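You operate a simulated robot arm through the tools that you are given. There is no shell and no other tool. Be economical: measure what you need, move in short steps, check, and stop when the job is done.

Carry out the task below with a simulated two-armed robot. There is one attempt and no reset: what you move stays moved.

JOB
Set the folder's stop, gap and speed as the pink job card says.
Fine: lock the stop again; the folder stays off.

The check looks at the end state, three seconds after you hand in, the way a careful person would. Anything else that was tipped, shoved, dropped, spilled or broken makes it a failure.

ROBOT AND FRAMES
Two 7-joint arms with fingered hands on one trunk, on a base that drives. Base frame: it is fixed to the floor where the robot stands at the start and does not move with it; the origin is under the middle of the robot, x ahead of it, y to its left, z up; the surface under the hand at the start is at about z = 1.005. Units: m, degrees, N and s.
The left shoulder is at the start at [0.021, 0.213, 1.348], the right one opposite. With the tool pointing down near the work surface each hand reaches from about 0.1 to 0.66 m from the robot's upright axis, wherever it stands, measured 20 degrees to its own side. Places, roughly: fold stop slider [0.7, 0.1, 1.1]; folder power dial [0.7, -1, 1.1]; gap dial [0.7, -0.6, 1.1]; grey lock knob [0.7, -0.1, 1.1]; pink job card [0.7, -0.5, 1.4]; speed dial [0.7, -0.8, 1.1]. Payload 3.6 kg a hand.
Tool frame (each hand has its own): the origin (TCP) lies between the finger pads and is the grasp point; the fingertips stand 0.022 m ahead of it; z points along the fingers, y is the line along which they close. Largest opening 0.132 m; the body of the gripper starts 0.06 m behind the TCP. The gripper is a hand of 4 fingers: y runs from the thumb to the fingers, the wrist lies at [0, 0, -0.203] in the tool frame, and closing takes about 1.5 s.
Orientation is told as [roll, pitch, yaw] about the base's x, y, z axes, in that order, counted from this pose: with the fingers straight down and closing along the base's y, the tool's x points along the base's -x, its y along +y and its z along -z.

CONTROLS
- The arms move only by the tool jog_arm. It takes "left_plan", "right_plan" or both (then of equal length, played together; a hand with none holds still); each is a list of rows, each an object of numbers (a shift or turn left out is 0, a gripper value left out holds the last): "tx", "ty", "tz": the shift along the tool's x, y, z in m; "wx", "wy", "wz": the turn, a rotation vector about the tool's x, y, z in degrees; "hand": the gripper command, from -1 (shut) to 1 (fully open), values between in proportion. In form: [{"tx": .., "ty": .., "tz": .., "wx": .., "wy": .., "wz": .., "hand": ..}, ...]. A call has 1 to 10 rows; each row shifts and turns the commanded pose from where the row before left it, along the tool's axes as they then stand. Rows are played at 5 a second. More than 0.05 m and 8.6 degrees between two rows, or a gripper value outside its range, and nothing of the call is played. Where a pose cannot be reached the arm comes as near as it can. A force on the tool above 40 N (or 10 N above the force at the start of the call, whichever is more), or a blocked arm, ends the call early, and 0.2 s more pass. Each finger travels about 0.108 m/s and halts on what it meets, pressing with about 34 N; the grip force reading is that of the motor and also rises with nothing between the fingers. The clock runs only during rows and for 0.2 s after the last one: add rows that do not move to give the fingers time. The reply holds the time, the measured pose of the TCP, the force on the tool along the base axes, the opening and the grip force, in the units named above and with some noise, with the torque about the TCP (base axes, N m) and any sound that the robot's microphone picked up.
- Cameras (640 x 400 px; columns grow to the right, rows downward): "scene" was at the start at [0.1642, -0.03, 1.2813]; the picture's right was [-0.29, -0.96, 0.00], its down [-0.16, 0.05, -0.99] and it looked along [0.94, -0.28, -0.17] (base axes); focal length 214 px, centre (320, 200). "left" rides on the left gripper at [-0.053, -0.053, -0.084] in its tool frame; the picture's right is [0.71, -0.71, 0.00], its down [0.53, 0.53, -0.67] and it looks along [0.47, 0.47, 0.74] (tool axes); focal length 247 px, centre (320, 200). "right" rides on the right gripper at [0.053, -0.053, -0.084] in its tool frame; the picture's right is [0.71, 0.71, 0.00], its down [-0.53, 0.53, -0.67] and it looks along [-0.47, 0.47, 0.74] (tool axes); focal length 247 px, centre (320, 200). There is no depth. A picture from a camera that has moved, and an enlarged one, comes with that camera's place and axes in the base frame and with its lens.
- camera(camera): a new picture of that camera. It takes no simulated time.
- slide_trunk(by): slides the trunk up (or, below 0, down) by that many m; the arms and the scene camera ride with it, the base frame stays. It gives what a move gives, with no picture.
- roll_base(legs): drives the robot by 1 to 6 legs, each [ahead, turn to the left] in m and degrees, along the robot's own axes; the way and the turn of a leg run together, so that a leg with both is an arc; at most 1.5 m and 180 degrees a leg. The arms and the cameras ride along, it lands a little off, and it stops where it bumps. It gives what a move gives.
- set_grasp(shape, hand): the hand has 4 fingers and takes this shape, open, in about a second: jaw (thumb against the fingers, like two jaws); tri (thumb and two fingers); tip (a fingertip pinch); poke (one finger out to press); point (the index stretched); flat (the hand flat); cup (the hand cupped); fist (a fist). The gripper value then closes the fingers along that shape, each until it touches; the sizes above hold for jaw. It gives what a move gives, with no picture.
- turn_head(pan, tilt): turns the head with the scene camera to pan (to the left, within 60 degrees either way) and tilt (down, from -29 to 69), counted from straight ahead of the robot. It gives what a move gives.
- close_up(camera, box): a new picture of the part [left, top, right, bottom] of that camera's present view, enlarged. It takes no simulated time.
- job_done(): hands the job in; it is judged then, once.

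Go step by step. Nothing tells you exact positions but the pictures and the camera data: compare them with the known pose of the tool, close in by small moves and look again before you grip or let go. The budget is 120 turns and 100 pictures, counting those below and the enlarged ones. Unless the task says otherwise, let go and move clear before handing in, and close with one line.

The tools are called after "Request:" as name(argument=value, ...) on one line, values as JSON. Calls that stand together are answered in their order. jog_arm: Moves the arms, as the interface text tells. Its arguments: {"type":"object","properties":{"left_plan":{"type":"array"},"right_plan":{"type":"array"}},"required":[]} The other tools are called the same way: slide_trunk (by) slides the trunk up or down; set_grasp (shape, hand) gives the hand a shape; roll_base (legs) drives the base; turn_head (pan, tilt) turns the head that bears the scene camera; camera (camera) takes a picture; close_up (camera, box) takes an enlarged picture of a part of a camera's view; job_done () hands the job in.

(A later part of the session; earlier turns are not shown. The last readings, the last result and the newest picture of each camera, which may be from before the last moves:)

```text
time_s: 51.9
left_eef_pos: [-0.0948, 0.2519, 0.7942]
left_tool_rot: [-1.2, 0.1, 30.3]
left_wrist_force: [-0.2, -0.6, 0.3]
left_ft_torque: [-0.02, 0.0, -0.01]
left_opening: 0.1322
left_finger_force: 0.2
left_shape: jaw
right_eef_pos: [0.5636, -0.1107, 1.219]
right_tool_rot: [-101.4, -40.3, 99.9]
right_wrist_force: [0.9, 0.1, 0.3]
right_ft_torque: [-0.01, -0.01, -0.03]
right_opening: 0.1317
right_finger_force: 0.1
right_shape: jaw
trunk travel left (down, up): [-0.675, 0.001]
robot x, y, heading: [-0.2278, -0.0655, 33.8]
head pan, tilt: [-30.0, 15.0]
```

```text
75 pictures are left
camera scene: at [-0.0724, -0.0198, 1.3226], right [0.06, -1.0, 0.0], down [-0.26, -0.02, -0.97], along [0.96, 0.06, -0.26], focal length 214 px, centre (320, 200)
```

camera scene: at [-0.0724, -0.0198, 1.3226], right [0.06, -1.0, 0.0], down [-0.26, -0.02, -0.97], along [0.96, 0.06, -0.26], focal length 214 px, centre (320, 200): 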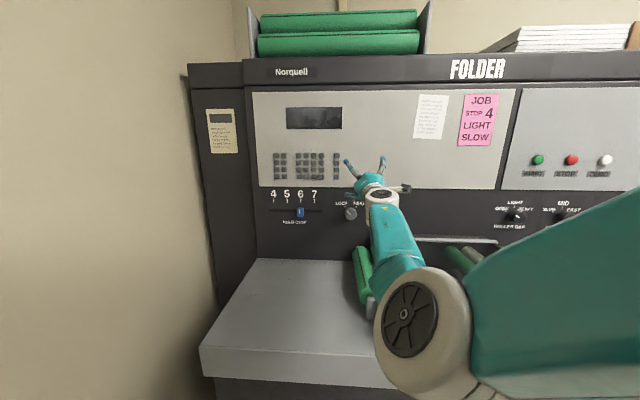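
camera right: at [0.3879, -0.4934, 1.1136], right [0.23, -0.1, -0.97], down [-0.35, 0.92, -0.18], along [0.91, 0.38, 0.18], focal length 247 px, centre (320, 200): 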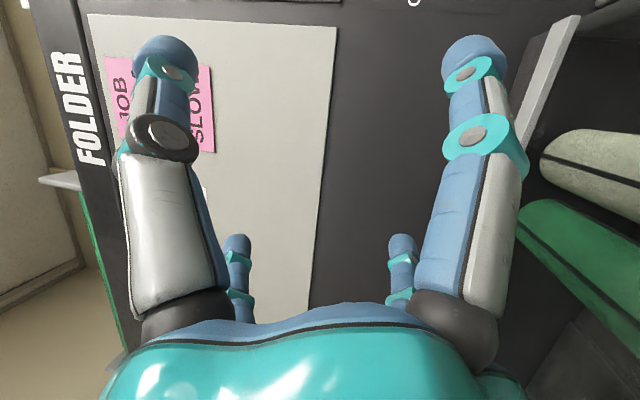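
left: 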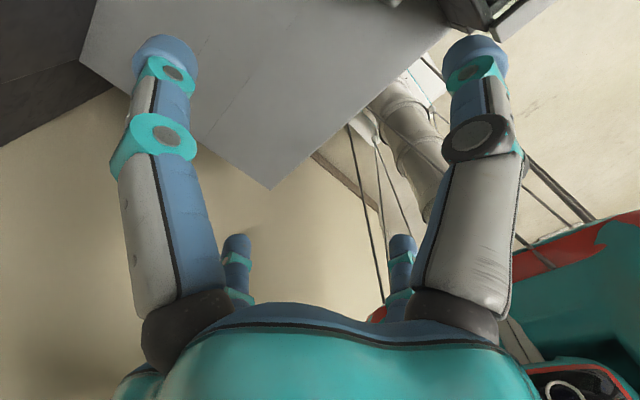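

The pose works. To keep the elbow high and clear of the tray I back up a little, then extend and lower.

Request:
roll_base(legs=[[-0.07, 0]])

Request:
jog_arm(right_plan=[{"tx": 0.007, "ty": 0.026, "tz": 0.006, "wx": -0.8, "wy": 2.0}, {"tx": 0.007, "ty": 0.026, "tz": 0.007, "wx": -0.8, "wy": 2.0}, {"tx": 0.007, "ty": 0.026, "tz": 0.008, "wx": -0.8, "wy": 2.0}, {"tx": 0.007, "ty": 0.026, "tz": 0.008, "wx": -0.8, "wy": 2.0}, {"tx": 0.007, "ty": 0.026, "tz": 0.01}, {}])

Request:
camera(camera="right")

Request:
camera(camera="scene")

```text
time_s: 52.9
left_eef_pos: [-0.1539, 0.2118, 0.7959]
left_tool_rot: [-1.2, -0.2, 30.3]
left_wrist_force: [-0.3, 0.1, -0.2]
left_ft_torque: [0.0, -0.02, -0.01]
left_opening: 0.1318
left_finger_force: 0.1
left_shape: jaw
right_eef_pos: [0.5025, -0.1537, 1.2195]
right_tool_rot: [-101.3, -40.3, 99.6]
right_wrist_force: [-0.7, 0.0, 0.1]
right_ft_torque: [0.01, -0.03, 0.04]
right_opening: 0.1319
right_finger_force: 0.1
right_shape: jaw
trunk travel left (down, up): [-0.675, 0.001]
robot x, y, heading: [-0.2849, -0.1043, 33.6]
head pan, tilt: [-30.0, 15.0]
```

```text
time_s: 54.3
left_eef_pos: [-0.1521, 0.2139, 0.7958]
left_tool_rot: [-1.1, 0.0, 30.3]
left_wrist_force: [0.9, 0.2, 0.1]
left_ft_torque: [0.0, -0.03, 0.01]
left_opening: 0.1316
left_finger_force: 0.0
left_shape: jaw
right_eef_pos: [0.5525, -0.0941, 1.1034]
right_tool_rot: [-91.2, -41.1, 89.0]
right_wrist_force: [-0.2, 0.9, -0.1]
right_ft_torque: [0.03, 0.02, 0.0]
right_opening: 0.1318
right_finger_force: 0.1
right_shape: jaw
trunk travel left (down, up): [-0.675, 0.001]
robot x, y, heading: [-0.2869, -0.1063, 33.4]
head pan, tilt: [-30.0, 15.0]
```

```text
74 pictures are left
camera right: at [0.4669, -0.1653, 1.1066], right [0.01, -0.07, -1.0], down [-0.64, 0.76, -0.06], along [0.76, 0.64, -0.03], focal length 247 px, centre (320, 200)
```

right: 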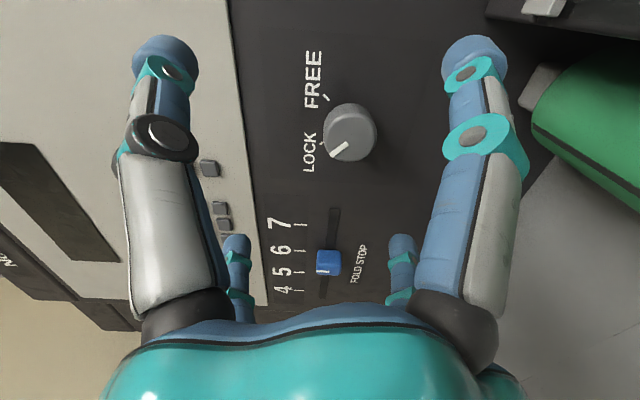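

```text
73 pictures are left
camera scene: at [-0.131, -0.059, 1.3227], right [0.06, -1.0, 0.0], down [-0.26, -0.02, -0.97], along [0.96, 0.06, -0.26], focal length 214 px, centre (320, 200)
```

scene: 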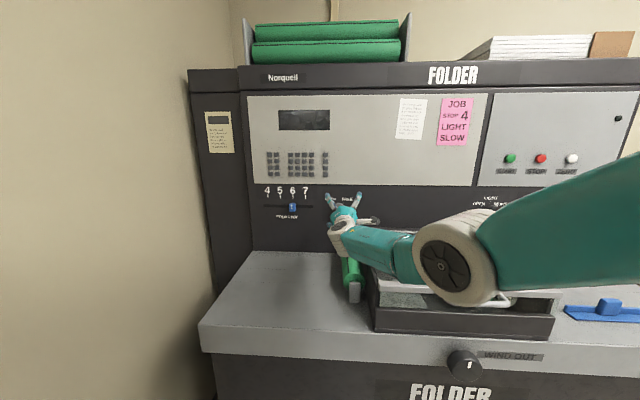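

The knob fits between the fingers; refined estimate [0.65, -0.08, 1.081]. I align the TCP with its axis and pre-roll counter-clockwise for turning room.

Request:
jog_arm(right_plan=[{"tx": 0.0013, "ty": 0.0145}, {"tx": 0.0013, "ty": 0.0145}, {"wz": -8}, {"wz": -8}, {"wz": -8}, {"wz": -8}, {"wz": -6}, {}])

Request:
camera(camera="right")

```text
time_s: 56.1
left_eef_pos: [-0.1527, 0.2124, 0.7965]
left_tool_rot: [-1.2, 0.0, 30.5]
left_wrist_force: [-0.5, -0.8, 0.0]
left_ft_torque: [-0.02, 0.01, -0.03]
left_opening: 0.1322
left_finger_force: 0.1
left_shape: jaw
right_eef_pos: [0.554, -0.0856, 1.0888]
right_tool_rot: [-90.9, -2.9, 88.4]
right_wrist_force: [-0.9, 0.7, -0.2]
right_ft_torque: [-0.02, -0.02, -0.02]
right_opening: 0.1317
right_finger_force: 0.0
right_shape: jaw
right hand out of reach, approached as far as the arm can: row 2
trunk travel left (down, up): [-0.675, 0.001]
robot x, y, heading: [-0.2872, -0.105, 33.6]
head pan, tilt: [-30.0, 15.0]
```

```text
72 pictures are left
camera right: at [0.4683, -0.1377, 1.137], right [-0.01, -0.67, -0.74], down [-0.65, 0.57, -0.51], along [0.76, 0.47, -0.44], focal length 247 px, centre (320, 200)
```

right: 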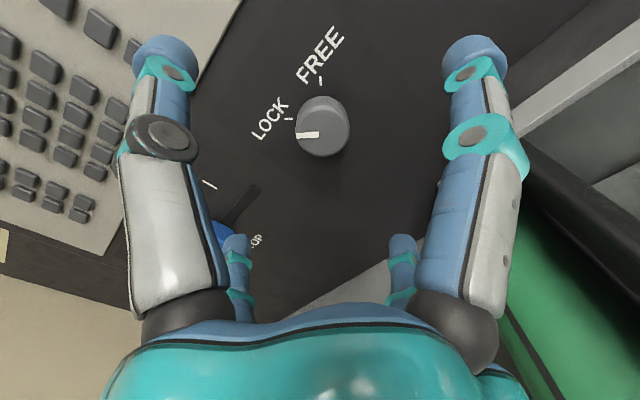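

Request:
roll_base(legs=[[0.06, 0]])

Request:
camera(camera="right")

```text
time_s: 57.0
left_eef_pos: [-0.1014, 0.2466, 0.7948]
left_tool_rot: [-1.2, 0.1, 30.5]
left_wrist_force: [-0.8, 0.0, -0.5]
left_ft_torque: [0.01, 0.01, 0.02]
left_opening: 0.1321
left_finger_force: 0.0
left_shape: jaw
right_eef_pos: [0.6048, -0.051, 1.0884]
right_tool_rot: [-90.7, -3.2, 88.5]
right_wrist_force: [1.8, 0.6, 0.5]
right_ft_torque: [-0.01, -0.04, -0.03]
right_opening: 0.1318
right_finger_force: 0.1
right_shape: jaw
trunk travel left (down, up): [-0.675, 0.001]
robot x, y, heading: [-0.2369, -0.07, 33.8]
head pan, tilt: [-30.0, 15.0]
```

```text
71 pictures are left
camera right: at [0.5198, -0.1028, 1.1359], right [-0.01, -0.67, -0.74], down [-0.65, 0.57, -0.51], along [0.76, 0.48, -0.44], focal length 247 px, centre (320, 200)
```

right: 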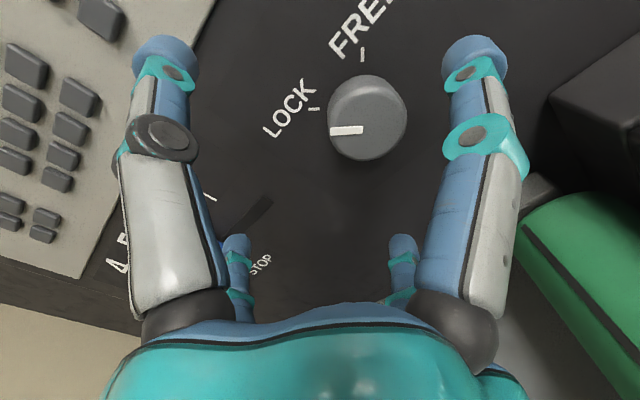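

Request:
jog_arm(right_plan=[{"tx": 0.014, "ty": 0.0035}, {"tx": 0.014, "ty": 0.0035}, {}])

Request:
camera(camera="right")

```text
time_s: 57.8
left_eef_pos: [-0.1035, 0.2469, 0.7959]
left_tool_rot: [-1.2, 0.0, 30.4]
left_wrist_force: [0.4, 0.2, 0.2]
left_ft_torque: [-0.01, -0.01, -0.04]
left_opening: 0.1321
left_finger_force: 0.0
left_shape: jaw
right_eef_pos: [0.6019, -0.0795, 1.0805]
right_tool_rot: [-90.9, -3.1, 88.5]
right_wrist_force: [-0.2, 0.8, -0.3]
right_ft_torque: [-0.02, -0.04, -0.02]
right_opening: 0.1319
right_finger_force: 0.1
right_shape: jaw
trunk travel left (down, up): [-0.675, 0.001]
robot x, y, heading: [-0.2359, -0.0708, 33.9]
head pan, tilt: [-30.0, 15.0]
```

```text
70 pictures are left
camera right: at [0.5154, -0.1321, 1.129], right [-0.01, -0.67, -0.74], down [-0.65, 0.57, -0.51], along [0.76, 0.48, -0.44], focal length 247 px, centre (320, 200)
```

right: 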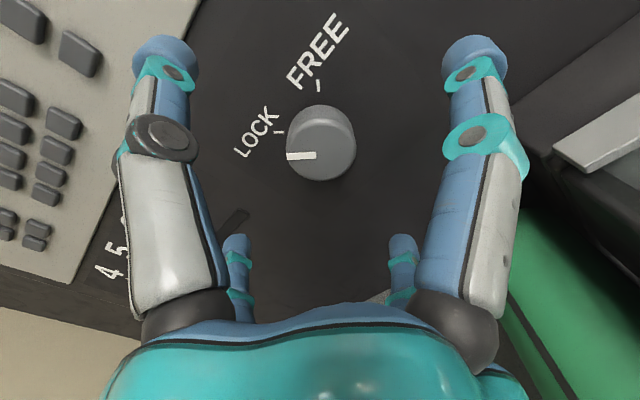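

Aligned. I advance onto the knob and close.

Request:
jog_arm(right_plan=[{"tz": 0.015, "tx": -0.0004}, {"tz": 0.015, "tx": -0.0004}, {"tz": 0.015, "tx": -0.0004, "ty": 0.0007}, {"hand": 0.2}, {"hand": -0.2}, {"hand": -0.5}, {"hand": -0.5}, {"hand": -0.5}, {}])

Request:
camera(camera="right")

```text
time_s: 59.8
left_eef_pos: [-0.1022, 0.2465, 0.7947]
left_tool_rot: [-1.2, 0.1, 30.5]
left_wrist_force: [0.7, -0.4, -0.5]
left_ft_torque: [-0.02, 0.0, 0.0]
left_opening: 0.1321
left_finger_force: 0.0
left_shape: jaw
right_eef_pos: [0.6159, -0.0836, 1.0841]
right_tool_rot: [-90.8, -3.1, 88.4]
right_wrist_force: [0.0, 0.2, -0.3]
right_ft_torque: [-0.01, -0.01, 0.0]
right_opening: 0.0334
right_finger_force: 0.1
right_shape: jaw
right hand out of reach, approached as far as the arm can: row 1, 2, 3
trunk travel left (down, up): [-0.675, 0.001]
robot x, y, heading: [-0.2339, -0.0725, 33.4]
head pan, tilt: [-30.0, 15.0]
```

```text
69 pictures are left
camera right: at [0.5298, -0.1345, 1.133], right [-0.01, -0.67, -0.74], down [-0.65, 0.57, -0.51], along [0.76, 0.48, -0.44], focal length 247 px, centre (320, 200)
```

right: 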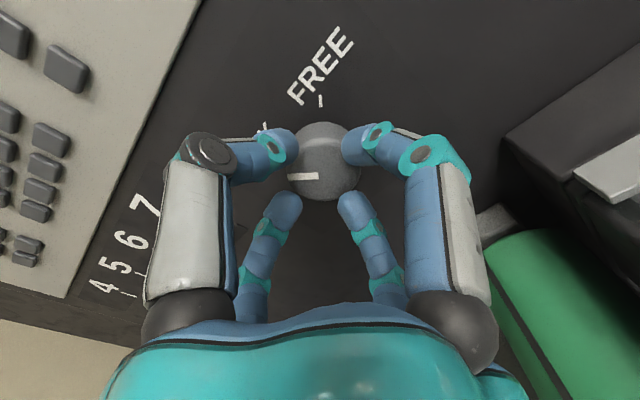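

The arm is at full reach short of the knob. I open, retract a bit, drive nearer and realign.

Request:
jog_arm(right_plan=[{"hand": 1}, {"hand": 1}, {"hand": 1}, {"hand": 1}, {"hand": 1, "tz": -0.02}, {"tz": -0.03, "tx": 0.015}, {"tx": 0.02}, {}])

Request:
roll_base(legs=[[0.06, 0]])

Request:
camera(camera="right")

```text
time_s: 61.6
left_eef_pos: [-0.1031, 0.2469, 0.7968]
left_tool_rot: [-1.2, 0.0, 30.6]
left_wrist_force: [-0.5, -0.1, -0.4]
left_ft_torque: [0.04, -0.01, 0.0]
left_opening: 0.132
left_finger_force: 0.0
left_shape: jaw
right_eef_pos: [0.5664, -0.1169, 1.0831]
right_tool_rot: [-90.8, -3.1, 88.4]
right_wrist_force: [-0.4, 0.6, -0.1]
right_ft_torque: [-0.03, 0.02, 0.02]
right_opening: 0.1318
right_finger_force: 0.0
right_shape: jaw
trunk travel left (down, up): [-0.675, 0.001]
robot x, y, heading: [-0.2371, -0.0698, 33.6]
head pan, tilt: [-30.0, 15.0]
```

```text
time_s: 62.6
left_eef_pos: [-0.0521, 0.2807, 0.7951]
left_tool_rot: [-1.2, 0.1, 30.3]
left_wrist_force: [0.3, -0.1, -0.4]
left_ft_torque: [0.0, 0.0, 0.01]
left_opening: 0.1321
left_finger_force: 0.0
left_shape: jaw
right_eef_pos: [0.618, -0.0832, 1.0809]
right_tool_rot: [-90.6, -3.1, 88.4]
right_wrist_force: [0.6, -0.4, -0.6]
right_ft_torque: [0.01, -0.03, -0.01]
right_opening: 0.1318
right_finger_force: 0.0
right_shape: jaw
trunk travel left (down, up): [-0.675, 0.001]
robot x, y, heading: [-0.1875, -0.0415, 33.9]
head pan, tilt: [-30.0, 15.0]
```

```text
68 pictures are left
camera right: at [0.5318, -0.135, 1.1296], right [-0.01, -0.67, -0.74], down [-0.65, 0.57, -0.51], along [0.76, 0.48, -0.44], focal length 247 px, centre (320, 200)
```

right: 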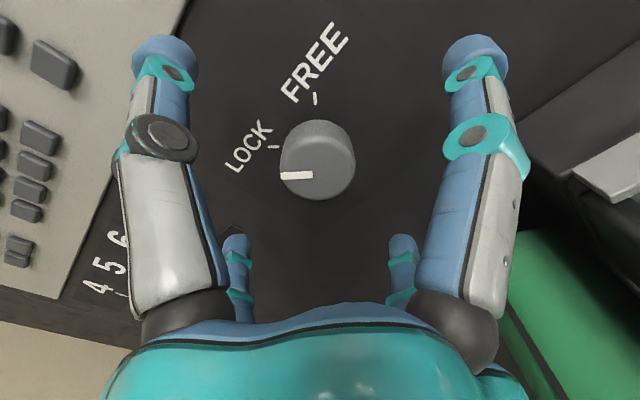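

Request:
jog_arm(right_plan=[{"tz": 0.015, "tx": -0.002}, {"tz": 0.015, "tx": -0.002}, {}, {"hand": 0.2}, {"hand": -0.1}, {"hand": -0.3}, {"hand": -0.5}, {"hand": -0.5}, {}])

Request:
camera(camera="right")

```text
time_s: 64.6
left_eef_pos: [-0.0533, 0.2797, 0.7957]
left_tool_rot: [-1.2, 0.1, 30.4]
left_wrist_force: [-0.5, -0.6, -0.6]
left_ft_torque: [-0.03, 0.0, 0.0]
left_opening: 0.1318
left_finger_force: 0.1
left_shape: jaw
right_eef_pos: [0.6469, -0.0806, 1.0831]
right_tool_rot: [-90.8, -3.2, 88.4]
right_wrist_force: [1.4, -0.3, -0.2]
right_ft_torque: [0.04, 0.02, 0.03]
right_opening: 0.0335
right_finger_force: 34.5
right_shape: jaw
trunk travel left (down, up): [-0.675, 0.001]
robot x, y, heading: [-0.1898, -0.0397, 33.8]
head pan, tilt: [-30.0, 15.0]
```

```text
67 pictures are left
camera right: at [0.5601, -0.1321, 1.1312], right [-0.01, -0.67, -0.74], down [-0.65, 0.57, -0.51], along [0.76, 0.48, -0.44], focal length 247 px, centre (320, 200)
```

right: 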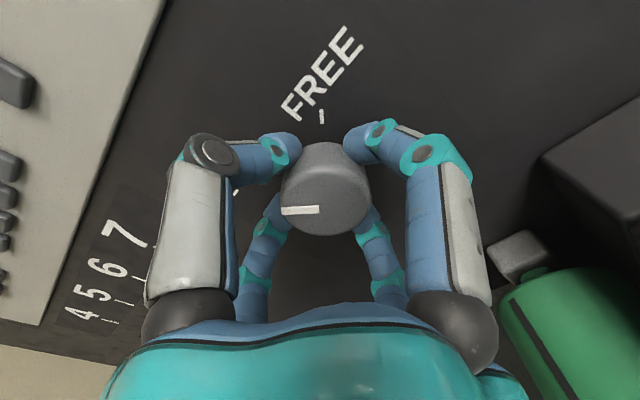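

The knob is gripped. I turn it clockwise toward FREE.

Request:
jog_arm(right_plan=[{"wz": 8}, {"wz": 8}, {"wz": 8}, {"wz": 8}, {"wz": 8}, {"wz": 8}, {"wz": 8}, {}])

Request:
camera(camera="right")

```text
time_s: 66.4
left_eef_pos: [-0.0531, 0.2805, 0.7966]
left_tool_rot: [-1.1, 0.0, 30.3]
left_wrist_force: [0.0, 0.4, 0.1]
left_ft_torque: [-0.01, -0.04, 0.02]
left_opening: 0.1319
left_finger_force: 0.0
left_shape: jaw
right_eef_pos: [0.6454, -0.0829, 1.0805]
right_tool_rot: [-91.3, -59.2, 89.6]
right_wrist_force: [4.1, -5.8, -2.2]
right_ft_torque: [0.0, 0.25, -0.03]
right_opening: 0.0335
right_finger_force: 34.4
right_shape: jaw
trunk travel left (down, up): [-0.675, 0.001]
robot x, y, heading: [-0.1883, -0.0418, 33.7]
head pan, tilt: [-30.0, 15.0]
```

```text
66 pictures are left
camera right: at [0.5604, -0.1513, 1.0618], right [0.02, 0.25, -0.97], down [-0.65, 0.74, 0.17], along [0.76, 0.63, 0.17], focal length 247 px, centre (320, 200)
```

right: 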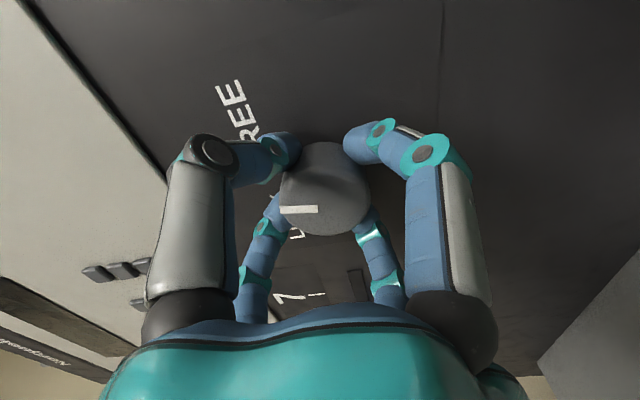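

Request:
jog_arm(right_plan=[{"wz": 8}, {"wz": 8}, {"wz": 8}, {"wz": 7}, {}])

Request:
camera(camera="right")

```text
time_s: 67.6
left_eef_pos: [-0.0527, 0.2789, 0.7959]
left_tool_rot: [-1.1, 0.0, 30.4]
left_wrist_force: [-0.6, 0.5, 0.0]
left_ft_torque: [0.01, -0.01, 0.03]
left_opening: 0.1318
left_finger_force: 0.0
left_shape: jaw
right_eef_pos: [0.6462, -0.0822, 1.0803]
right_tool_rot: [154.9, -89.4, -156.6]
right_wrist_force: [-1.0, -10.8, -10.6]
right_ft_torque: [-0.01, 0.44, -0.01]
right_opening: 0.0337
right_finger_force: 33.8
right_shape: jaw
trunk travel left (down, up): [-0.675, 0.001]
robot x, y, heading: [-0.1871, -0.0428, 33.7]
head pan, tilt: [-30.0, 15.0]
```

```text
65 pictures are left
camera right: at [0.5615, -0.1318, 1.0261], right [0.03, 0.71, -0.7], down [-0.66, 0.54, 0.52], along [0.75, 0.45, 0.48], focal length 247 px, centre (320, 200)
```

right: 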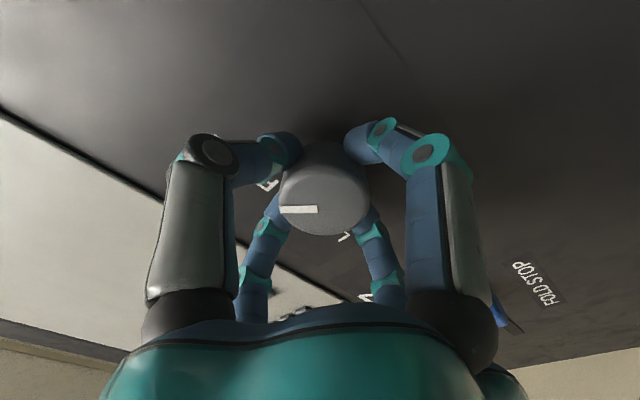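

The pointer is now at FREE (+45°). I release, retract, and then reposition the base to the left for the slider.

Request:
jog_arm(right_plan=[{"hand": 0}, {"hand": 0.5}, {"hand": 1}, {"hand": 1}, {"hand": 1}, {"tz": -0.03}, {"tz": -0.03}, {"tz": -0.02, "tx": -0.02}, {"tx": -0.02}, {}])

Request:
camera(camera="right")

Request:
camera(camera="scene")

```text
time_s: 69.8
left_eef_pos: [-0.0533, 0.2799, 0.7963]
left_tool_rot: [-1.3, -0.1, 30.4]
left_wrist_force: [-0.3, -0.1, 0.9]
left_ft_torque: [0.03, 0.03, 0.02]
left_opening: 0.132
left_finger_force: 0.0
left_shape: jaw
right_eef_pos: [0.5681, -0.0781, 1.1195]
right_tool_rot: [171.0, -89.3, -172.5]
right_wrist_force: [0.0, -0.2, 0.4]
right_ft_torque: [0.02, 0.03, 0.01]
right_opening: 0.1319
right_finger_force: 0.0
right_shape: jaw
trunk travel left (down, up): [-0.675, 0.001]
robot x, y, heading: [-0.187, -0.0398, 34.0]
head pan, tilt: [-30.0, 15.0]
```

```text
64 pictures are left
camera right: at [0.4836, -0.1277, 1.0651], right [0.03, 0.71, -0.71], down [-0.66, 0.54, 0.52], along [0.75, 0.45, 0.48], focal length 247 px, centre (320, 200)
```

right: 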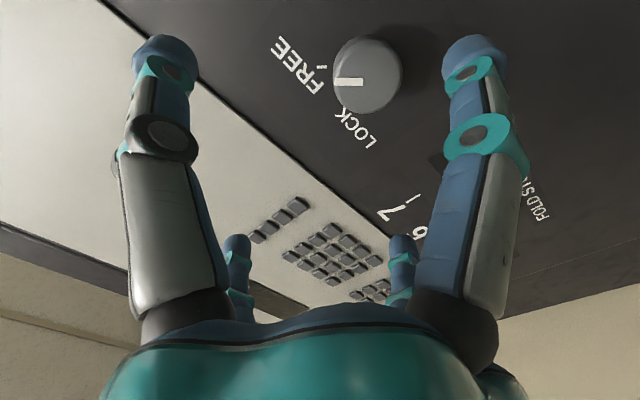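

```text
63 pictures are left
camera scene: at [-0.0317, 0.0071, 1.3226], right [0.06, -1.0, 0.0], down [-0.26, -0.02, -0.97], along [0.96, 0.06, -0.26], focal length 214 px, centre (320, 200)
```

scene: 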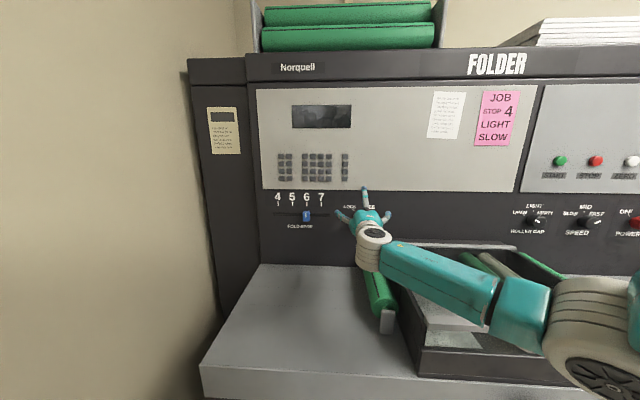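

The elbow is now out to the right and clear. I hang the left arm straighter/closer in, then reposition the base leftward in front of the slider.

Request:
jog_arm(left_plan=[{"tz": 0.025, "ty": -0.01}, {"tz": 0.025, "ty": -0.01}, {"tz": 0.025, "ty": -0.01}, {"tz": 0.025, "ty": -0.01}, {"tz": 0.025, "ty": -0.01}, {"tz": 0.02, "ty": -0.01}, {}])

Request:
roll_base(legs=[[0, -34], [-0.25, 0], [0, 34]])

Request:
camera(camera="scene")

```text
time_s: 71.4
left_eef_pos: [-0.0276, 0.234, 0.6724]
left_tool_rot: [-1.2, -0.1, 30.4]
left_wrist_force: [-0.4, 0.5, -0.1]
left_ft_torque: [0.02, -0.01, 0.01]
left_opening: 0.1321
left_finger_force: 0.0
left_shape: jaw
left hand out of reach, approached as far as the arm can: row 6
right_eef_pos: [0.569, -0.078, 1.1206]
right_tool_rot: [168.0, -89.2, -169.7]
right_wrist_force: [0.3, 0.2, -0.4]
right_ft_torque: [0.0, 0.0, 0.0]
right_opening: 0.1319
right_finger_force: 0.1
right_shape: jaw
trunk travel left (down, up): [-0.675, 0.001]
robot x, y, heading: [-0.1872, -0.0388, 33.8]
head pan, tilt: [-30.0, 15.0]
```

```text
time_s: 73.2
left_eef_pos: [0.082, 0.1327, 0.6732]
left_tool_rot: [-1.1, 0.0, 2.7]
left_wrist_force: [-0.5, 0.0, 0.7]
left_ft_torque: [0.0, 0.01, 0.04]
left_opening: 0.132
left_finger_force: 0.0
left_shape: jaw
right_eef_pos: [0.4666, -0.4231, 1.1213]
right_tool_rot: [170.7, -89.0, 160.0]
right_wrist_force: [-0.4, 0.5, -0.7]
right_ft_torque: [0.02, -0.01, 0.03]
right_opening: 0.1318
right_finger_force: 0.0
right_shape: jaw
trunk travel left (down, up): [-0.675, 0.001]
robot x, y, heading: [-0.1877, -0.0214, 5.5]
head pan, tilt: [-30.0, 15.0]
stopped in leg 1: the robot was blocked; the commanded pose is now the measured one
```

```text
62 pictures are left
camera scene: at [-0.0267, -0.0532, 1.3227], right [-0.42, -0.91, 0.0], down [-0.24, 0.11, -0.97], along [0.88, -0.4, -0.26], focal length 214 px, centre (320, 200)
```

scene: 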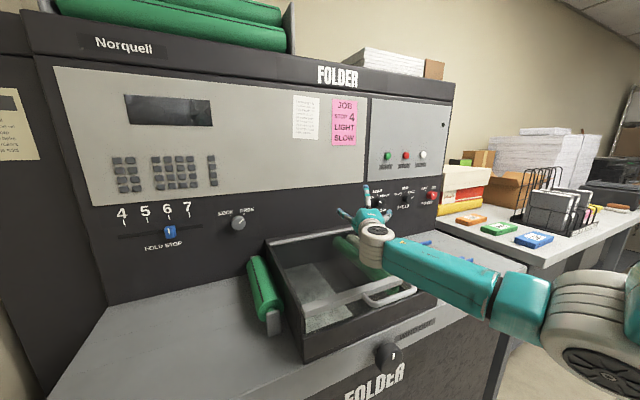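

Request:
turn_head(pan=-60, tilt=25)

Request:
camera(camera="scene")

Request:
turn_head(pan=20, tilt=60)

Request:
camera(camera="scene")

```text
time_s: 74.1
left_eef_pos: [0.0813, 0.1319, 0.671]
left_tool_rot: [-1.0, 0.2, 2.6]
left_wrist_force: [0.3, 1.1, 0.5]
left_ft_torque: [-0.01, -0.01, -0.02]
left_opening: 0.132
left_finger_force: 0.1
left_shape: jaw
right_eef_pos: [0.467, -0.4214, 1.1208]
right_tool_rot: [172.4, -89.1, 158.4]
right_wrist_force: [-0.4, 0.3, -0.5]
right_ft_torque: [0.0, -0.02, -0.01]
right_opening: 0.1319
right_finger_force: 0.1
right_shape: jaw
trunk travel left (down, up): [-0.675, 0.001]
robot x, y, heading: [-0.1888, -0.023, 5.6]
head pan, tilt: [-60.0, 25.0]
```

```text
61 pictures are left
camera scene: at [-0.0578, -0.0888, 1.3065], right [-0.81, -0.58, 0.0], down [-0.25, 0.34, -0.91], along [0.53, -0.74, -0.42], focal length 214 px, centre (320, 200)
```

scene: 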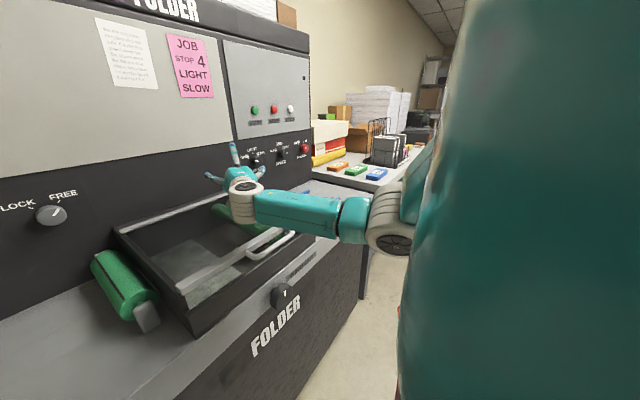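

```text
time_s: 75.7
left_eef_pos: [0.0823, 0.1321, 0.6722]
left_tool_rot: [-1.1, 0.1, 2.6]
left_wrist_force: [-0.4, 0.1, 0.7]
left_ft_torque: [-0.02, 0.01, 0.01]
left_opening: 0.1319
left_finger_force: 0.1
left_shape: jaw
right_eef_pos: [0.4675, -0.4221, 1.1209]
right_tool_rot: [171.8, -89.1, 159.0]
right_wrist_force: [0.7, -0.3, -1.2]
right_ft_torque: [0.02, 0.02, 0.0]
right_opening: 0.1317
right_finger_force: 0.0
right_shape: jaw
trunk travel left (down, up): [-0.675, 0.001]
robot x, y, heading: [-0.1862, -0.0217, 5.5]
head pan, tilt: [20.0, 60.0]
```

```text
60 pictures are left
camera scene: at [-0.0511, 0.0147, 1.2564], right [0.43, -0.9, 0.0], down [-0.78, -0.37, -0.5], along [0.45, 0.21, -0.87], focal length 214 px, centre (320, 200)
```

scene: 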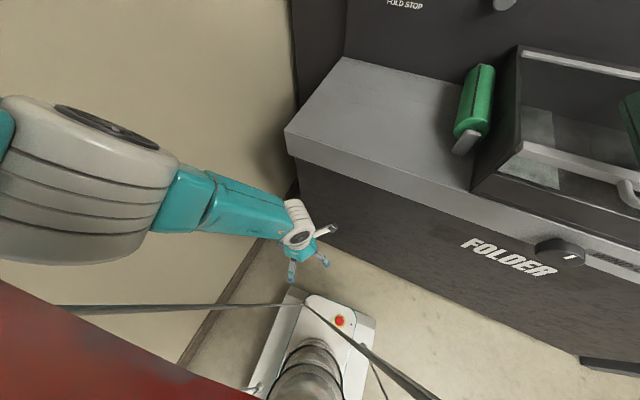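

Request:
roll_base(legs=[[0, -8]])

```text
time_s: 76.7
left_eef_pos: [0.1131, 0.1173, 0.6717]
left_tool_rot: [0.5, -0.6, -4.6]
left_wrist_force: [-0.3, 0.1, 0.2]
left_ft_torque: [-0.01, -0.02, -0.03]
left_opening: 0.1319
left_finger_force: 0.0
left_shape: jaw
right_eef_pos: [0.4035, -0.5116, 1.1208]
right_tool_rot: [171.6, -89.2, 151.0]
right_wrist_force: [0.4, -0.3, -0.3]
right_ft_torque: [-0.01, 0.03, -0.02]
right_opening: 0.1317
right_finger_force: 0.0
right_shape: jaw
trunk travel left (down, up): [-0.675, 0.001]
robot x, y, heading: [-0.185, -0.0134, -2.6]
head pan, tilt: [20.0, 60.0]
```

Request:
roll_base(legs=[[-0.25, 0], [0, 36]])

Request:
turn_head(pan=-30, tilt=20)

Request:
camera(camera="scene")

```text
time_s: 79.5
left_eef_pos: [-0.1835, 0.1964, 0.671]
left_tool_rot: [0.4, -0.6, 9.8]
left_wrist_force: [-0.2, 1.1, 0.0]
left_ft_torque: [0.02, 0.0, 0.0]
left_opening: 0.132
left_finger_force: 0.0
left_shape: jaw
right_eef_pos: [0.2553, -0.3348, 1.123]
right_tool_rot: [176.6, -89.0, 160.8]
right_wrist_force: [0.3, 0.3, 0.8]
right_ft_torque: [0.01, 0.0, -0.03]
right_opening: 0.1318
right_finger_force: 0.1
right_shape: jaw
trunk travel left (down, up): [-0.675, 0.001]
robot x, y, heading: [-0.4392, -0.0084, 11.8]
head pan, tilt: [20.0, 60.0]
stopped in leg 2: the robot was blocked; the commanded pose is now the measured one
```

```text
time_s: 80.7
left_eef_pos: [-0.1843, 0.196, 0.6715]
left_tool_rot: [0.3, -0.6, 9.9]
left_wrist_force: [-0.1, -0.4, -0.1]
left_ft_torque: [-0.01, 0.02, 0.0]
left_opening: 0.132
left_finger_force: 0.1
left_shape: jaw
right_eef_pos: [0.2563, -0.3346, 1.121]
right_tool_rot: [174.1, -89.1, 163.3]
right_wrist_force: [0.2, 0.2, -0.8]
right_ft_torque: [0.02, 0.01, 0.01]
right_opening: 0.1316
right_finger_force: 0.0
right_shape: jaw
trunk travel left (down, up): [-0.675, 0.001]
robot x, y, heading: [-0.441, -0.0107, 11.4]
head pan, tilt: [-30.0, 20.0]
```

```text
59 pictures are left
camera scene: at [-0.278, -0.0255, 1.3144], right [-0.31, -0.95, 0.0], down [-0.33, 0.11, -0.94], along [0.89, -0.29, -0.34], focal length 214 px, centre (320, 200)
```

scene: 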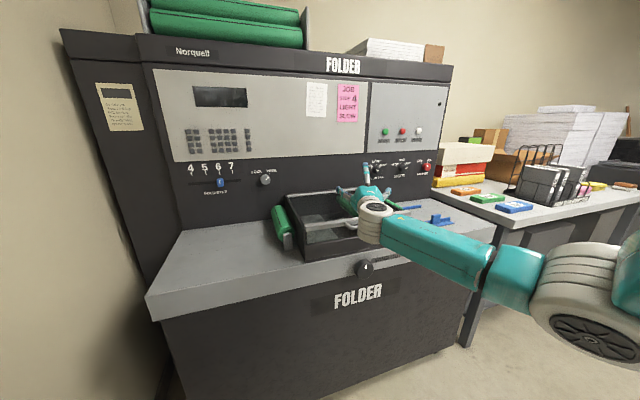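

Request:
roll_base(legs=[[0.18, 0], [0, 22]])

```text
time_s: 83.4
left_eef_pos: [-0.1045, 0.3136, 0.6724]
left_tool_rot: [0.3, -0.7, 32.0]
left_wrist_force: [0.5, 0.5, -0.4]
left_ft_torque: [0.03, 0.0, 0.04]
left_opening: 0.1322
left_finger_force: 0.1
left_shape: jaw
right_eef_pos: [0.5044, -0.012, 1.1226]
right_tool_rot: [172.9, -89.2, -173.3]
right_wrist_force: [0.6, 0.2, -0.4]
right_ft_torque: [0.02, -0.02, -0.01]
right_opening: 0.1319
right_finger_force: 0.1
right_shape: jaw
trunk travel left (down, up): [-0.675, 0.001]
robot x, y, heading: [-0.2543, 0.0122, 34.1]
head pan, tilt: [-30.0, 20.0]
```

Request:
roll_base(legs=[[0.1, 0]])

Request:
turn_head(pan=-25, tilt=15)

Request:
camera(camera="right")

Request:
camera(camera="scene")

```text
time_s: 84.5
left_eef_pos: [-0.0202, 0.3701, 0.6722]
left_tool_rot: [0.4, -0.5, 32.1]
left_wrist_force: [0.4, -0.7, -0.5]
left_ft_torque: [-0.04, 0.0, 0.01]
left_opening: 0.132
left_finger_force: 0.1
left_shape: jaw
right_eef_pos: [0.5878, 0.0466, 1.1226]
right_tool_rot: [177.4, -89.2, -177.9]
right_wrist_force: [1.0, 0.1, -0.6]
right_ft_torque: [0.0, 0.01, -0.02]
right_opening: 0.1318
right_finger_force: 0.0
right_shape: jaw
trunk travel left (down, up): [-0.675, 0.001]
robot x, y, heading: [-0.1741, 0.0678, 34.1]
head pan, tilt: [-30.0, 20.0]
```

```text
time_s: 85.2
left_eef_pos: [-0.0209, 0.3701, 0.672]
left_tool_rot: [0.4, -0.6, 32.1]
left_wrist_force: [0.7, -0.2, -0.2]
left_ft_torque: [0.0, 0.0, 0.0]
left_opening: 0.132
left_finger_force: 0.1
left_shape: jaw
right_eef_pos: [0.5869, 0.0449, 1.1234]
right_tool_rot: [174.6, -89.1, -175.3]
right_wrist_force: [0.1, -1.1, 0.1]
right_ft_torque: [0.02, 0.0, 0.04]
right_opening: 0.132
right_finger_force: 0.1
right_shape: jaw
trunk travel left (down, up): [-0.675, 0.001]
robot x, y, heading: [-0.1719, 0.0675, 34.1]
head pan, tilt: [-25.0, 15.0]
```

```text
58 pictures are left
camera right: at [0.5041, -0.006, 1.0686], right [0.02, 0.71, -0.71], down [-0.67, 0.53, 0.52], along [0.74, 0.47, 0.48], focal length 247 px, centre (320, 200)
```

right: 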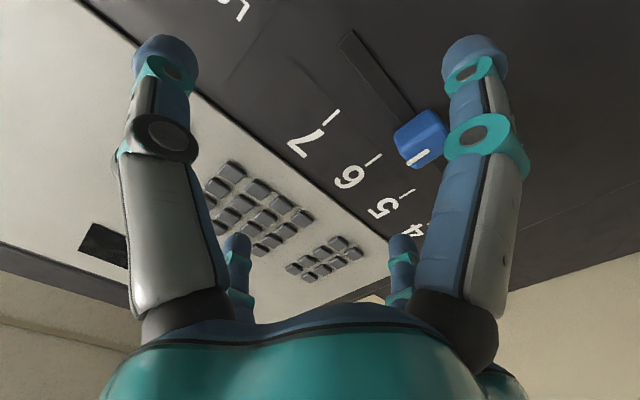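

```text
57 pictures are left
camera scene: at [-0.0162, 0.1248, 1.3226], right [0.16, -0.99, 0.0], down [-0.26, -0.04, -0.97], along [0.95, 0.15, -0.26], focal length 214 px, centre (320, 200)
```

scene: 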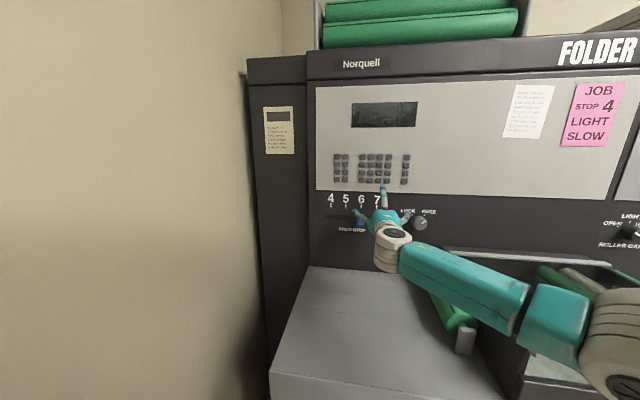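

Slider cap at about [0.65, 0.098, 1.079]; ticks spaced ~0.048, so 4 is at y≈0.196. I align in front of the slider.

Request:
jog_arm(right_plan=[{"ty": 0.018, "tx": 0.015}, {"ty": 0.018, "tx": 0.015}, {"ty": 0.017, "tx": 0.014}, {}])

Request:
camera(camera="right")

```text
time_s: 86.2
left_eef_pos: [-0.0212, 0.3699, 0.6731]
left_tool_rot: [0.4, -0.6, 32.2]
left_wrist_force: [0.0, 0.2, 0.0]
left_ft_torque: [-0.04, -0.01, 0.01]
left_opening: 0.1318
left_finger_force: 0.1
left_shape: jaw
right_eef_pos: [0.5892, 0.0995, 1.079]
right_tool_rot: [172.7, -89.1, -173.1]
right_wrist_force: [0.1, -0.4, 0.0]
right_ft_torque: [0.01, 0.04, 0.01]
right_opening: 0.1318
right_finger_force: 0.0
right_shape: jaw
trunk travel left (down, up): [-0.675, 0.001]
robot x, y, heading: [-0.1718, 0.0718, 34.0]
head pan, tilt: [-25.0, 15.0]
```

```text
56 pictures are left
camera right: at [0.5065, 0.0473, 1.024], right [0.02, 0.71, -0.71], down [-0.67, 0.53, 0.52], along [0.74, 0.47, 0.49], focal length 247 px, centre (320, 200)
```

right: 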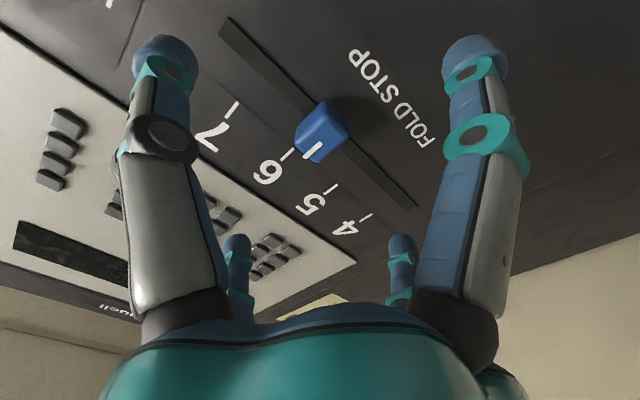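

Request:
jog_arm(right_plan=[{"tz": 0.02, "tx": 0.001}, {"tz": 0.02, "tx": 0.001}, {"tz": 0.015}, {}])

Request:
camera(camera="right")

```text
time_s: 87.2
left_eef_pos: [-0.021, 0.3704, 0.6727]
left_tool_rot: [0.4, -0.6, 32.1]
left_wrist_force: [0.7, -0.1, 0.1]
left_ft_torque: [0.0, 0.03, -0.01]
left_opening: 0.132
left_finger_force: 0.0
left_shape: jaw
right_eef_pos: [0.6434, 0.0966, 1.0793]
right_tool_rot: [174.3, -89.0, -174.8]
right_wrist_force: [0.8, -0.3, 0.2]
right_ft_torque: [-0.03, 0.02, -0.03]
right_opening: 0.1318
right_finger_force: 0.1
right_shape: jaw
trunk travel left (down, up): [-0.675, 0.001]
robot x, y, heading: [-0.1677, 0.0654, 34.4]
head pan, tilt: [-25.0, 15.0]
```

```text
55 pictures are left
camera right: at [0.5597, 0.046, 1.024], right [0.02, 0.71, -0.71], down [-0.67, 0.53, 0.52], along [0.74, 0.47, 0.49], focal length 247 px, centre (320, 200)
```

right: 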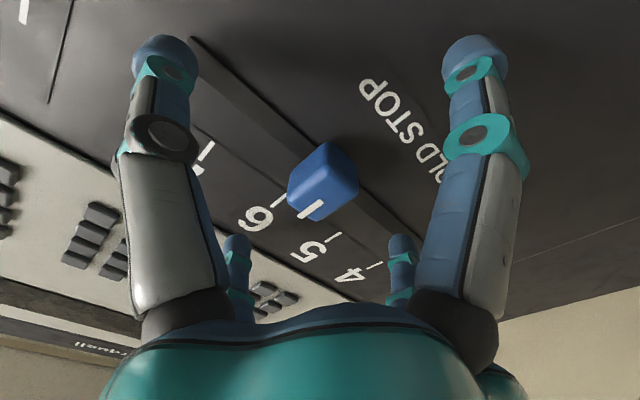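

Request:
jog_arm(right_plan=[{"hand": 0.2}, {"hand": -0.2}, {"hand": -0.5}, {"hand": -0.7}, {"hand": -0.7}, {"hand": -0.7}, {}])

Request:
camera(camera="right")

```text
time_s: 88.8
left_eef_pos: [-0.0209, 0.3699, 0.6724]
left_tool_rot: [0.5, -0.5, 32.1]
left_wrist_force: [-0.7, 0.9, -0.1]
left_ft_torque: [-0.02, -0.02, -0.01]
left_opening: 0.1321
left_finger_force: 0.2
left_shape: jaw
right_eef_pos: [0.6425, 0.0988, 1.0798]
right_tool_rot: [174.7, -89.1, -175.2]
right_wrist_force: [-1.9, 0.5, 0.6]
right_ft_torque: [-0.01, -0.05, 0.03]
right_opening: 0.0211
right_finger_force: 0.1
right_shape: jaw
trunk travel left (down, up): [-0.675, 0.001]
robot x, y, heading: [-0.1738, 0.073, 34.0]
head pan, tilt: [-25.0, 15.0]
```

```text
54 pictures are left
camera right: at [0.5594, 0.0464, 1.024], right [0.02, 0.71, -0.71], down [-0.67, 0.53, 0.52], along [0.74, 0.47, 0.48], focal length 247 px, centre (320, 200)
```

right: 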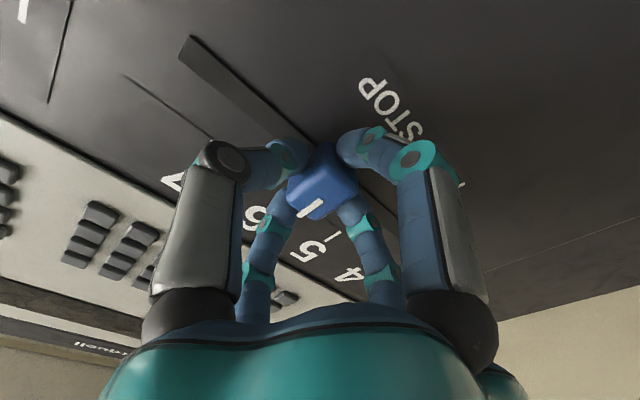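

Request:
jog_arm(right_plan=[{"hand": -0.85}, {"hand": -0.85}, {}, {"ty": 0.012}, {"ty": 0.012}, {}])

Request:
camera(camera="right")

```text
time_s: 90.2
left_eef_pos: [-0.022, 0.3711, 0.6713]
left_tool_rot: [0.5, -0.7, 32.1]
left_wrist_force: [0.4, -0.4, 0.3]
left_ft_torque: [-0.02, 0.02, -0.01]
left_opening: 0.1316
left_finger_force: 0.0
left_shape: jaw
right_eef_pos: [0.6425, 0.1223, 1.0787]
right_tool_rot: [171.9, -89.0, -172.4]
right_wrist_force: [1.2, 0.2, 1.7]
right_ft_torque: [-0.01, -0.03, -0.01]
right_opening: 0.0187
right_finger_force: 33.6
right_shape: jaw
trunk travel left (down, up): [-0.675, 0.001]
robot x, y, heading: [-0.1675, 0.0674, 34.3]
head pan, tilt: [-25.0, 15.0]
```

```text
53 pictures are left
camera right: at [0.5603, 0.0714, 1.0239], right [0.02, 0.71, -0.71], down [-0.67, 0.53, 0.52], along [0.74, 0.47, 0.49], focal length 247 px, centre (320, 200)
```

right: 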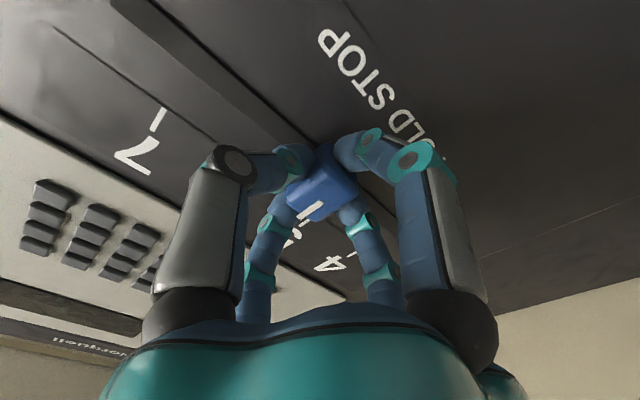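

It slides freely. I continue toward 4.

Request:
jog_arm(right_plan=[{"ty": 0.012}, {"ty": 0.012}, {"ty": 0.012}, {"ty": 0.012}, {"ty": 0.012}, {"ty": 0.012}, {}])

Request:
camera(camera="right")

Request:
close_up(camera="scene", box=[300, 180, 440, 260])

```text
time_s: 91.6
left_eef_pos: [-0.0197, 0.3706, 0.6717]
left_tool_rot: [0.5, -0.5, 32.0]
left_wrist_force: [-1.0, 0.0, -0.6]
left_ft_torque: [-0.02, -0.02, 0.04]
left_opening: 0.1318
left_finger_force: 0.1
left_shape: jaw
right_eef_pos: [0.6432, 0.146, 1.0814]
right_tool_rot: [-23.6, -89.1, 22.5]
right_wrist_force: [15.7, -0.3, -12.5]
right_ft_torque: [0.05, 0.14, 0.07]
right_opening: 0.0186
right_finger_force: 34.3
right_shape: jaw
right hand out of reach, approached as far as the arm can: row 1, 2, 3, 4, 5, 6
trunk travel left (down, up): [-0.675, 0.001]
robot x, y, heading: [-0.1691, 0.0685, 34.4]
head pan, tilt: [-25.0, 15.0]
stopped in row 6 (right hand): the force on the tool passed its limit at 43 N (the readings are from after the stop); the commanded pose is now the measured one
```

```text
52 pictures are left
camera right: at [0.5574, 0.0954, 1.0287], right [0.0, 0.7, -0.71], down [-0.65, 0.54, 0.53], along [0.76, 0.46, 0.46], focal length 247 px, centre (320, 200)
```

right: 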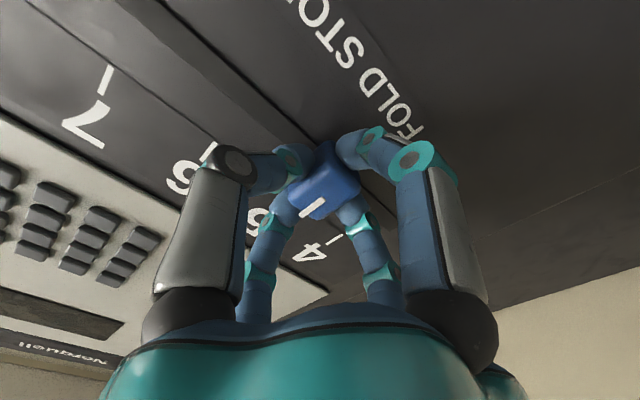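

```text
4.57 times, centred on (370, 220) of scene
camera zoom: at [-0.0116, 0.1254, 1.3223], right [0.16, -0.99, 0.0], down [-0.26, -0.04, -0.96], along [0.95, 0.15, -0.26], focal length 980 px, centre (91, 109)
```

zoom: 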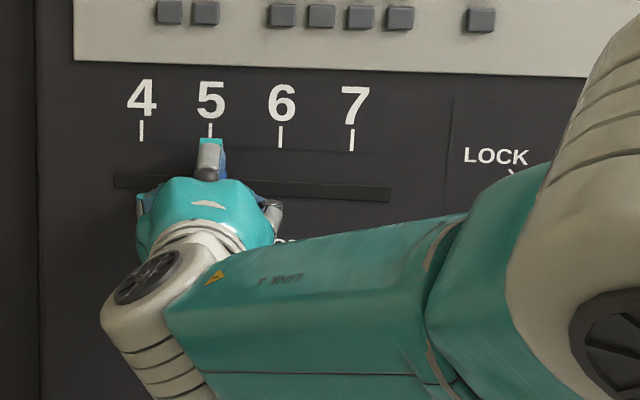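

Reach ran out at 5. I release, retract, drive a bit closer and regrip.

Request:
jog_arm(right_plan=[{"hand": -0.3}, {"hand": 0.2}, {"hand": 0.6}, {"hand": 1}, {"hand": 1}, {"tz": -0.03}, {"tz": -0.03}, {"tz": -0.02}, {}])

Request:
roll_base(legs=[[0.07, 0]])

Request:
camera(camera="right")

```text
time_s: 93.6
left_eef_pos: [-0.02, 0.37, 0.6726]
left_tool_rot: [0.3, -0.6, 32.1]
left_wrist_force: [-0.7, -0.2, 0.2]
left_ft_torque: [0.05, 0.0, 0.01]
left_opening: 0.132
left_finger_force: 0.1
left_shape: jaw
right_eef_pos: [0.5576, 0.1496, 1.0843]
right_tool_rot: [-41.5, -89.6, 40.5]
right_wrist_force: [0.2, 0.6, -0.1]
right_ft_torque: [0.02, -0.01, 0.04]
right_opening: 0.1321
right_finger_force: 0.1
right_shape: jaw
trunk travel left (down, up): [-0.675, 0.001]
robot x, y, heading: [-0.1704, 0.0732, 34.0]
head pan, tilt: [-25.0, 15.0]
```

```text
time_s: 94.6
left_eef_pos: [0.0373, 0.4095, 0.6718]
left_tool_rot: [0.5, -0.6, 32.0]
left_wrist_force: [-0.6, -0.6, 0.0]
left_ft_torque: [-0.03, -0.01, 0.02]
left_opening: 0.1319
left_finger_force: 0.0
left_shape: jaw
right_eef_pos: [0.6176, 0.19, 1.0843]
right_tool_rot: [-40.1, -89.4, 39.3]
right_wrist_force: [1.0, 1.0, -0.1]
right_ft_torque: [0.0, -0.07, -0.01]
right_opening: 0.1319
right_finger_force: 0.2
right_shape: jaw
trunk travel left (down, up): [-0.675, 0.001]
robot x, y, heading: [-0.1099, 0.1097, 33.9]
head pan, tilt: [-25.0, 15.0]
```

```text
50 pictures are left
camera right: at [0.5332, 0.1388, 1.0307], right [0.01, 0.7, -0.71], down [-0.66, 0.54, 0.53], along [0.75, 0.46, 0.46], focal length 247 px, centre (320, 200)
```

right: 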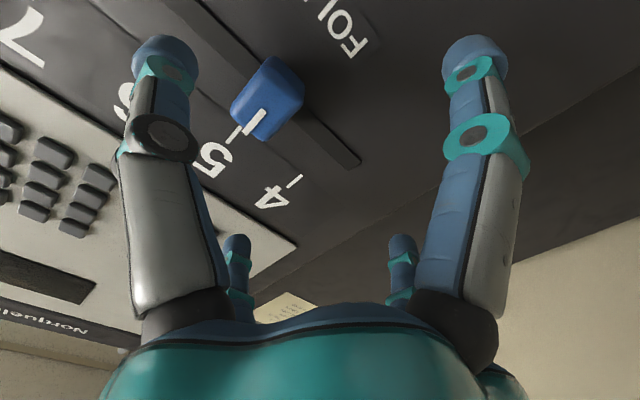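

Request:
jog_arm(right_plan=[{"ty": -0.021, "tx": 0.0025}, {"ty": -0.021, "tx": 0.0025}, {"tz": 0.013}, {"tz": 0.013}, {"hand": 0.2}, {"hand": -0.2}, {"hand": -0.6}, {"hand": -0.85}, {"hand": -0.85}, {}])

Request:
camera(camera="right")

```text
time_s: 96.8
left_eef_pos: [0.0366, 0.4093, 0.6717]
left_tool_rot: [0.3, -0.6, 32.0]
left_wrist_force: [-0.1, -0.5, -0.4]
left_ft_torque: [0.03, 0.0, -0.02]
left_opening: 0.1318
left_finger_force: 0.1
left_shape: jaw
right_eef_pos: [0.6424, 0.1457, 1.0807]
right_tool_rot: [-41.1, -89.6, 40.1]
right_wrist_force: [-0.9, 0.2, -0.9]
right_ft_torque: [-0.02, -0.02, 0.06]
right_opening: 0.0146
right_finger_force: 33.9
right_shape: jaw
trunk travel left (down, up): [-0.675, 0.001]
robot x, y, heading: [-0.1118, 0.1077, 34.3]
head pan, tilt: [-25.0, 15.0]
```

```text
49 pictures are left
camera right: at [0.5582, 0.0952, 1.0277], right [0.01, 0.7, -0.71], down [-0.66, 0.54, 0.53], along [0.75, 0.46, 0.47], focal length 247 px, centre (320, 200)
```

right: 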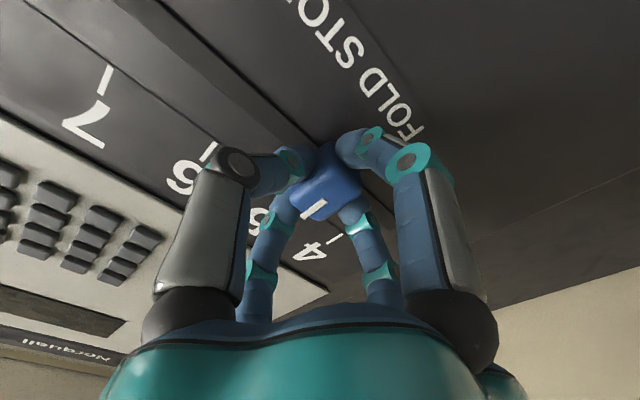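

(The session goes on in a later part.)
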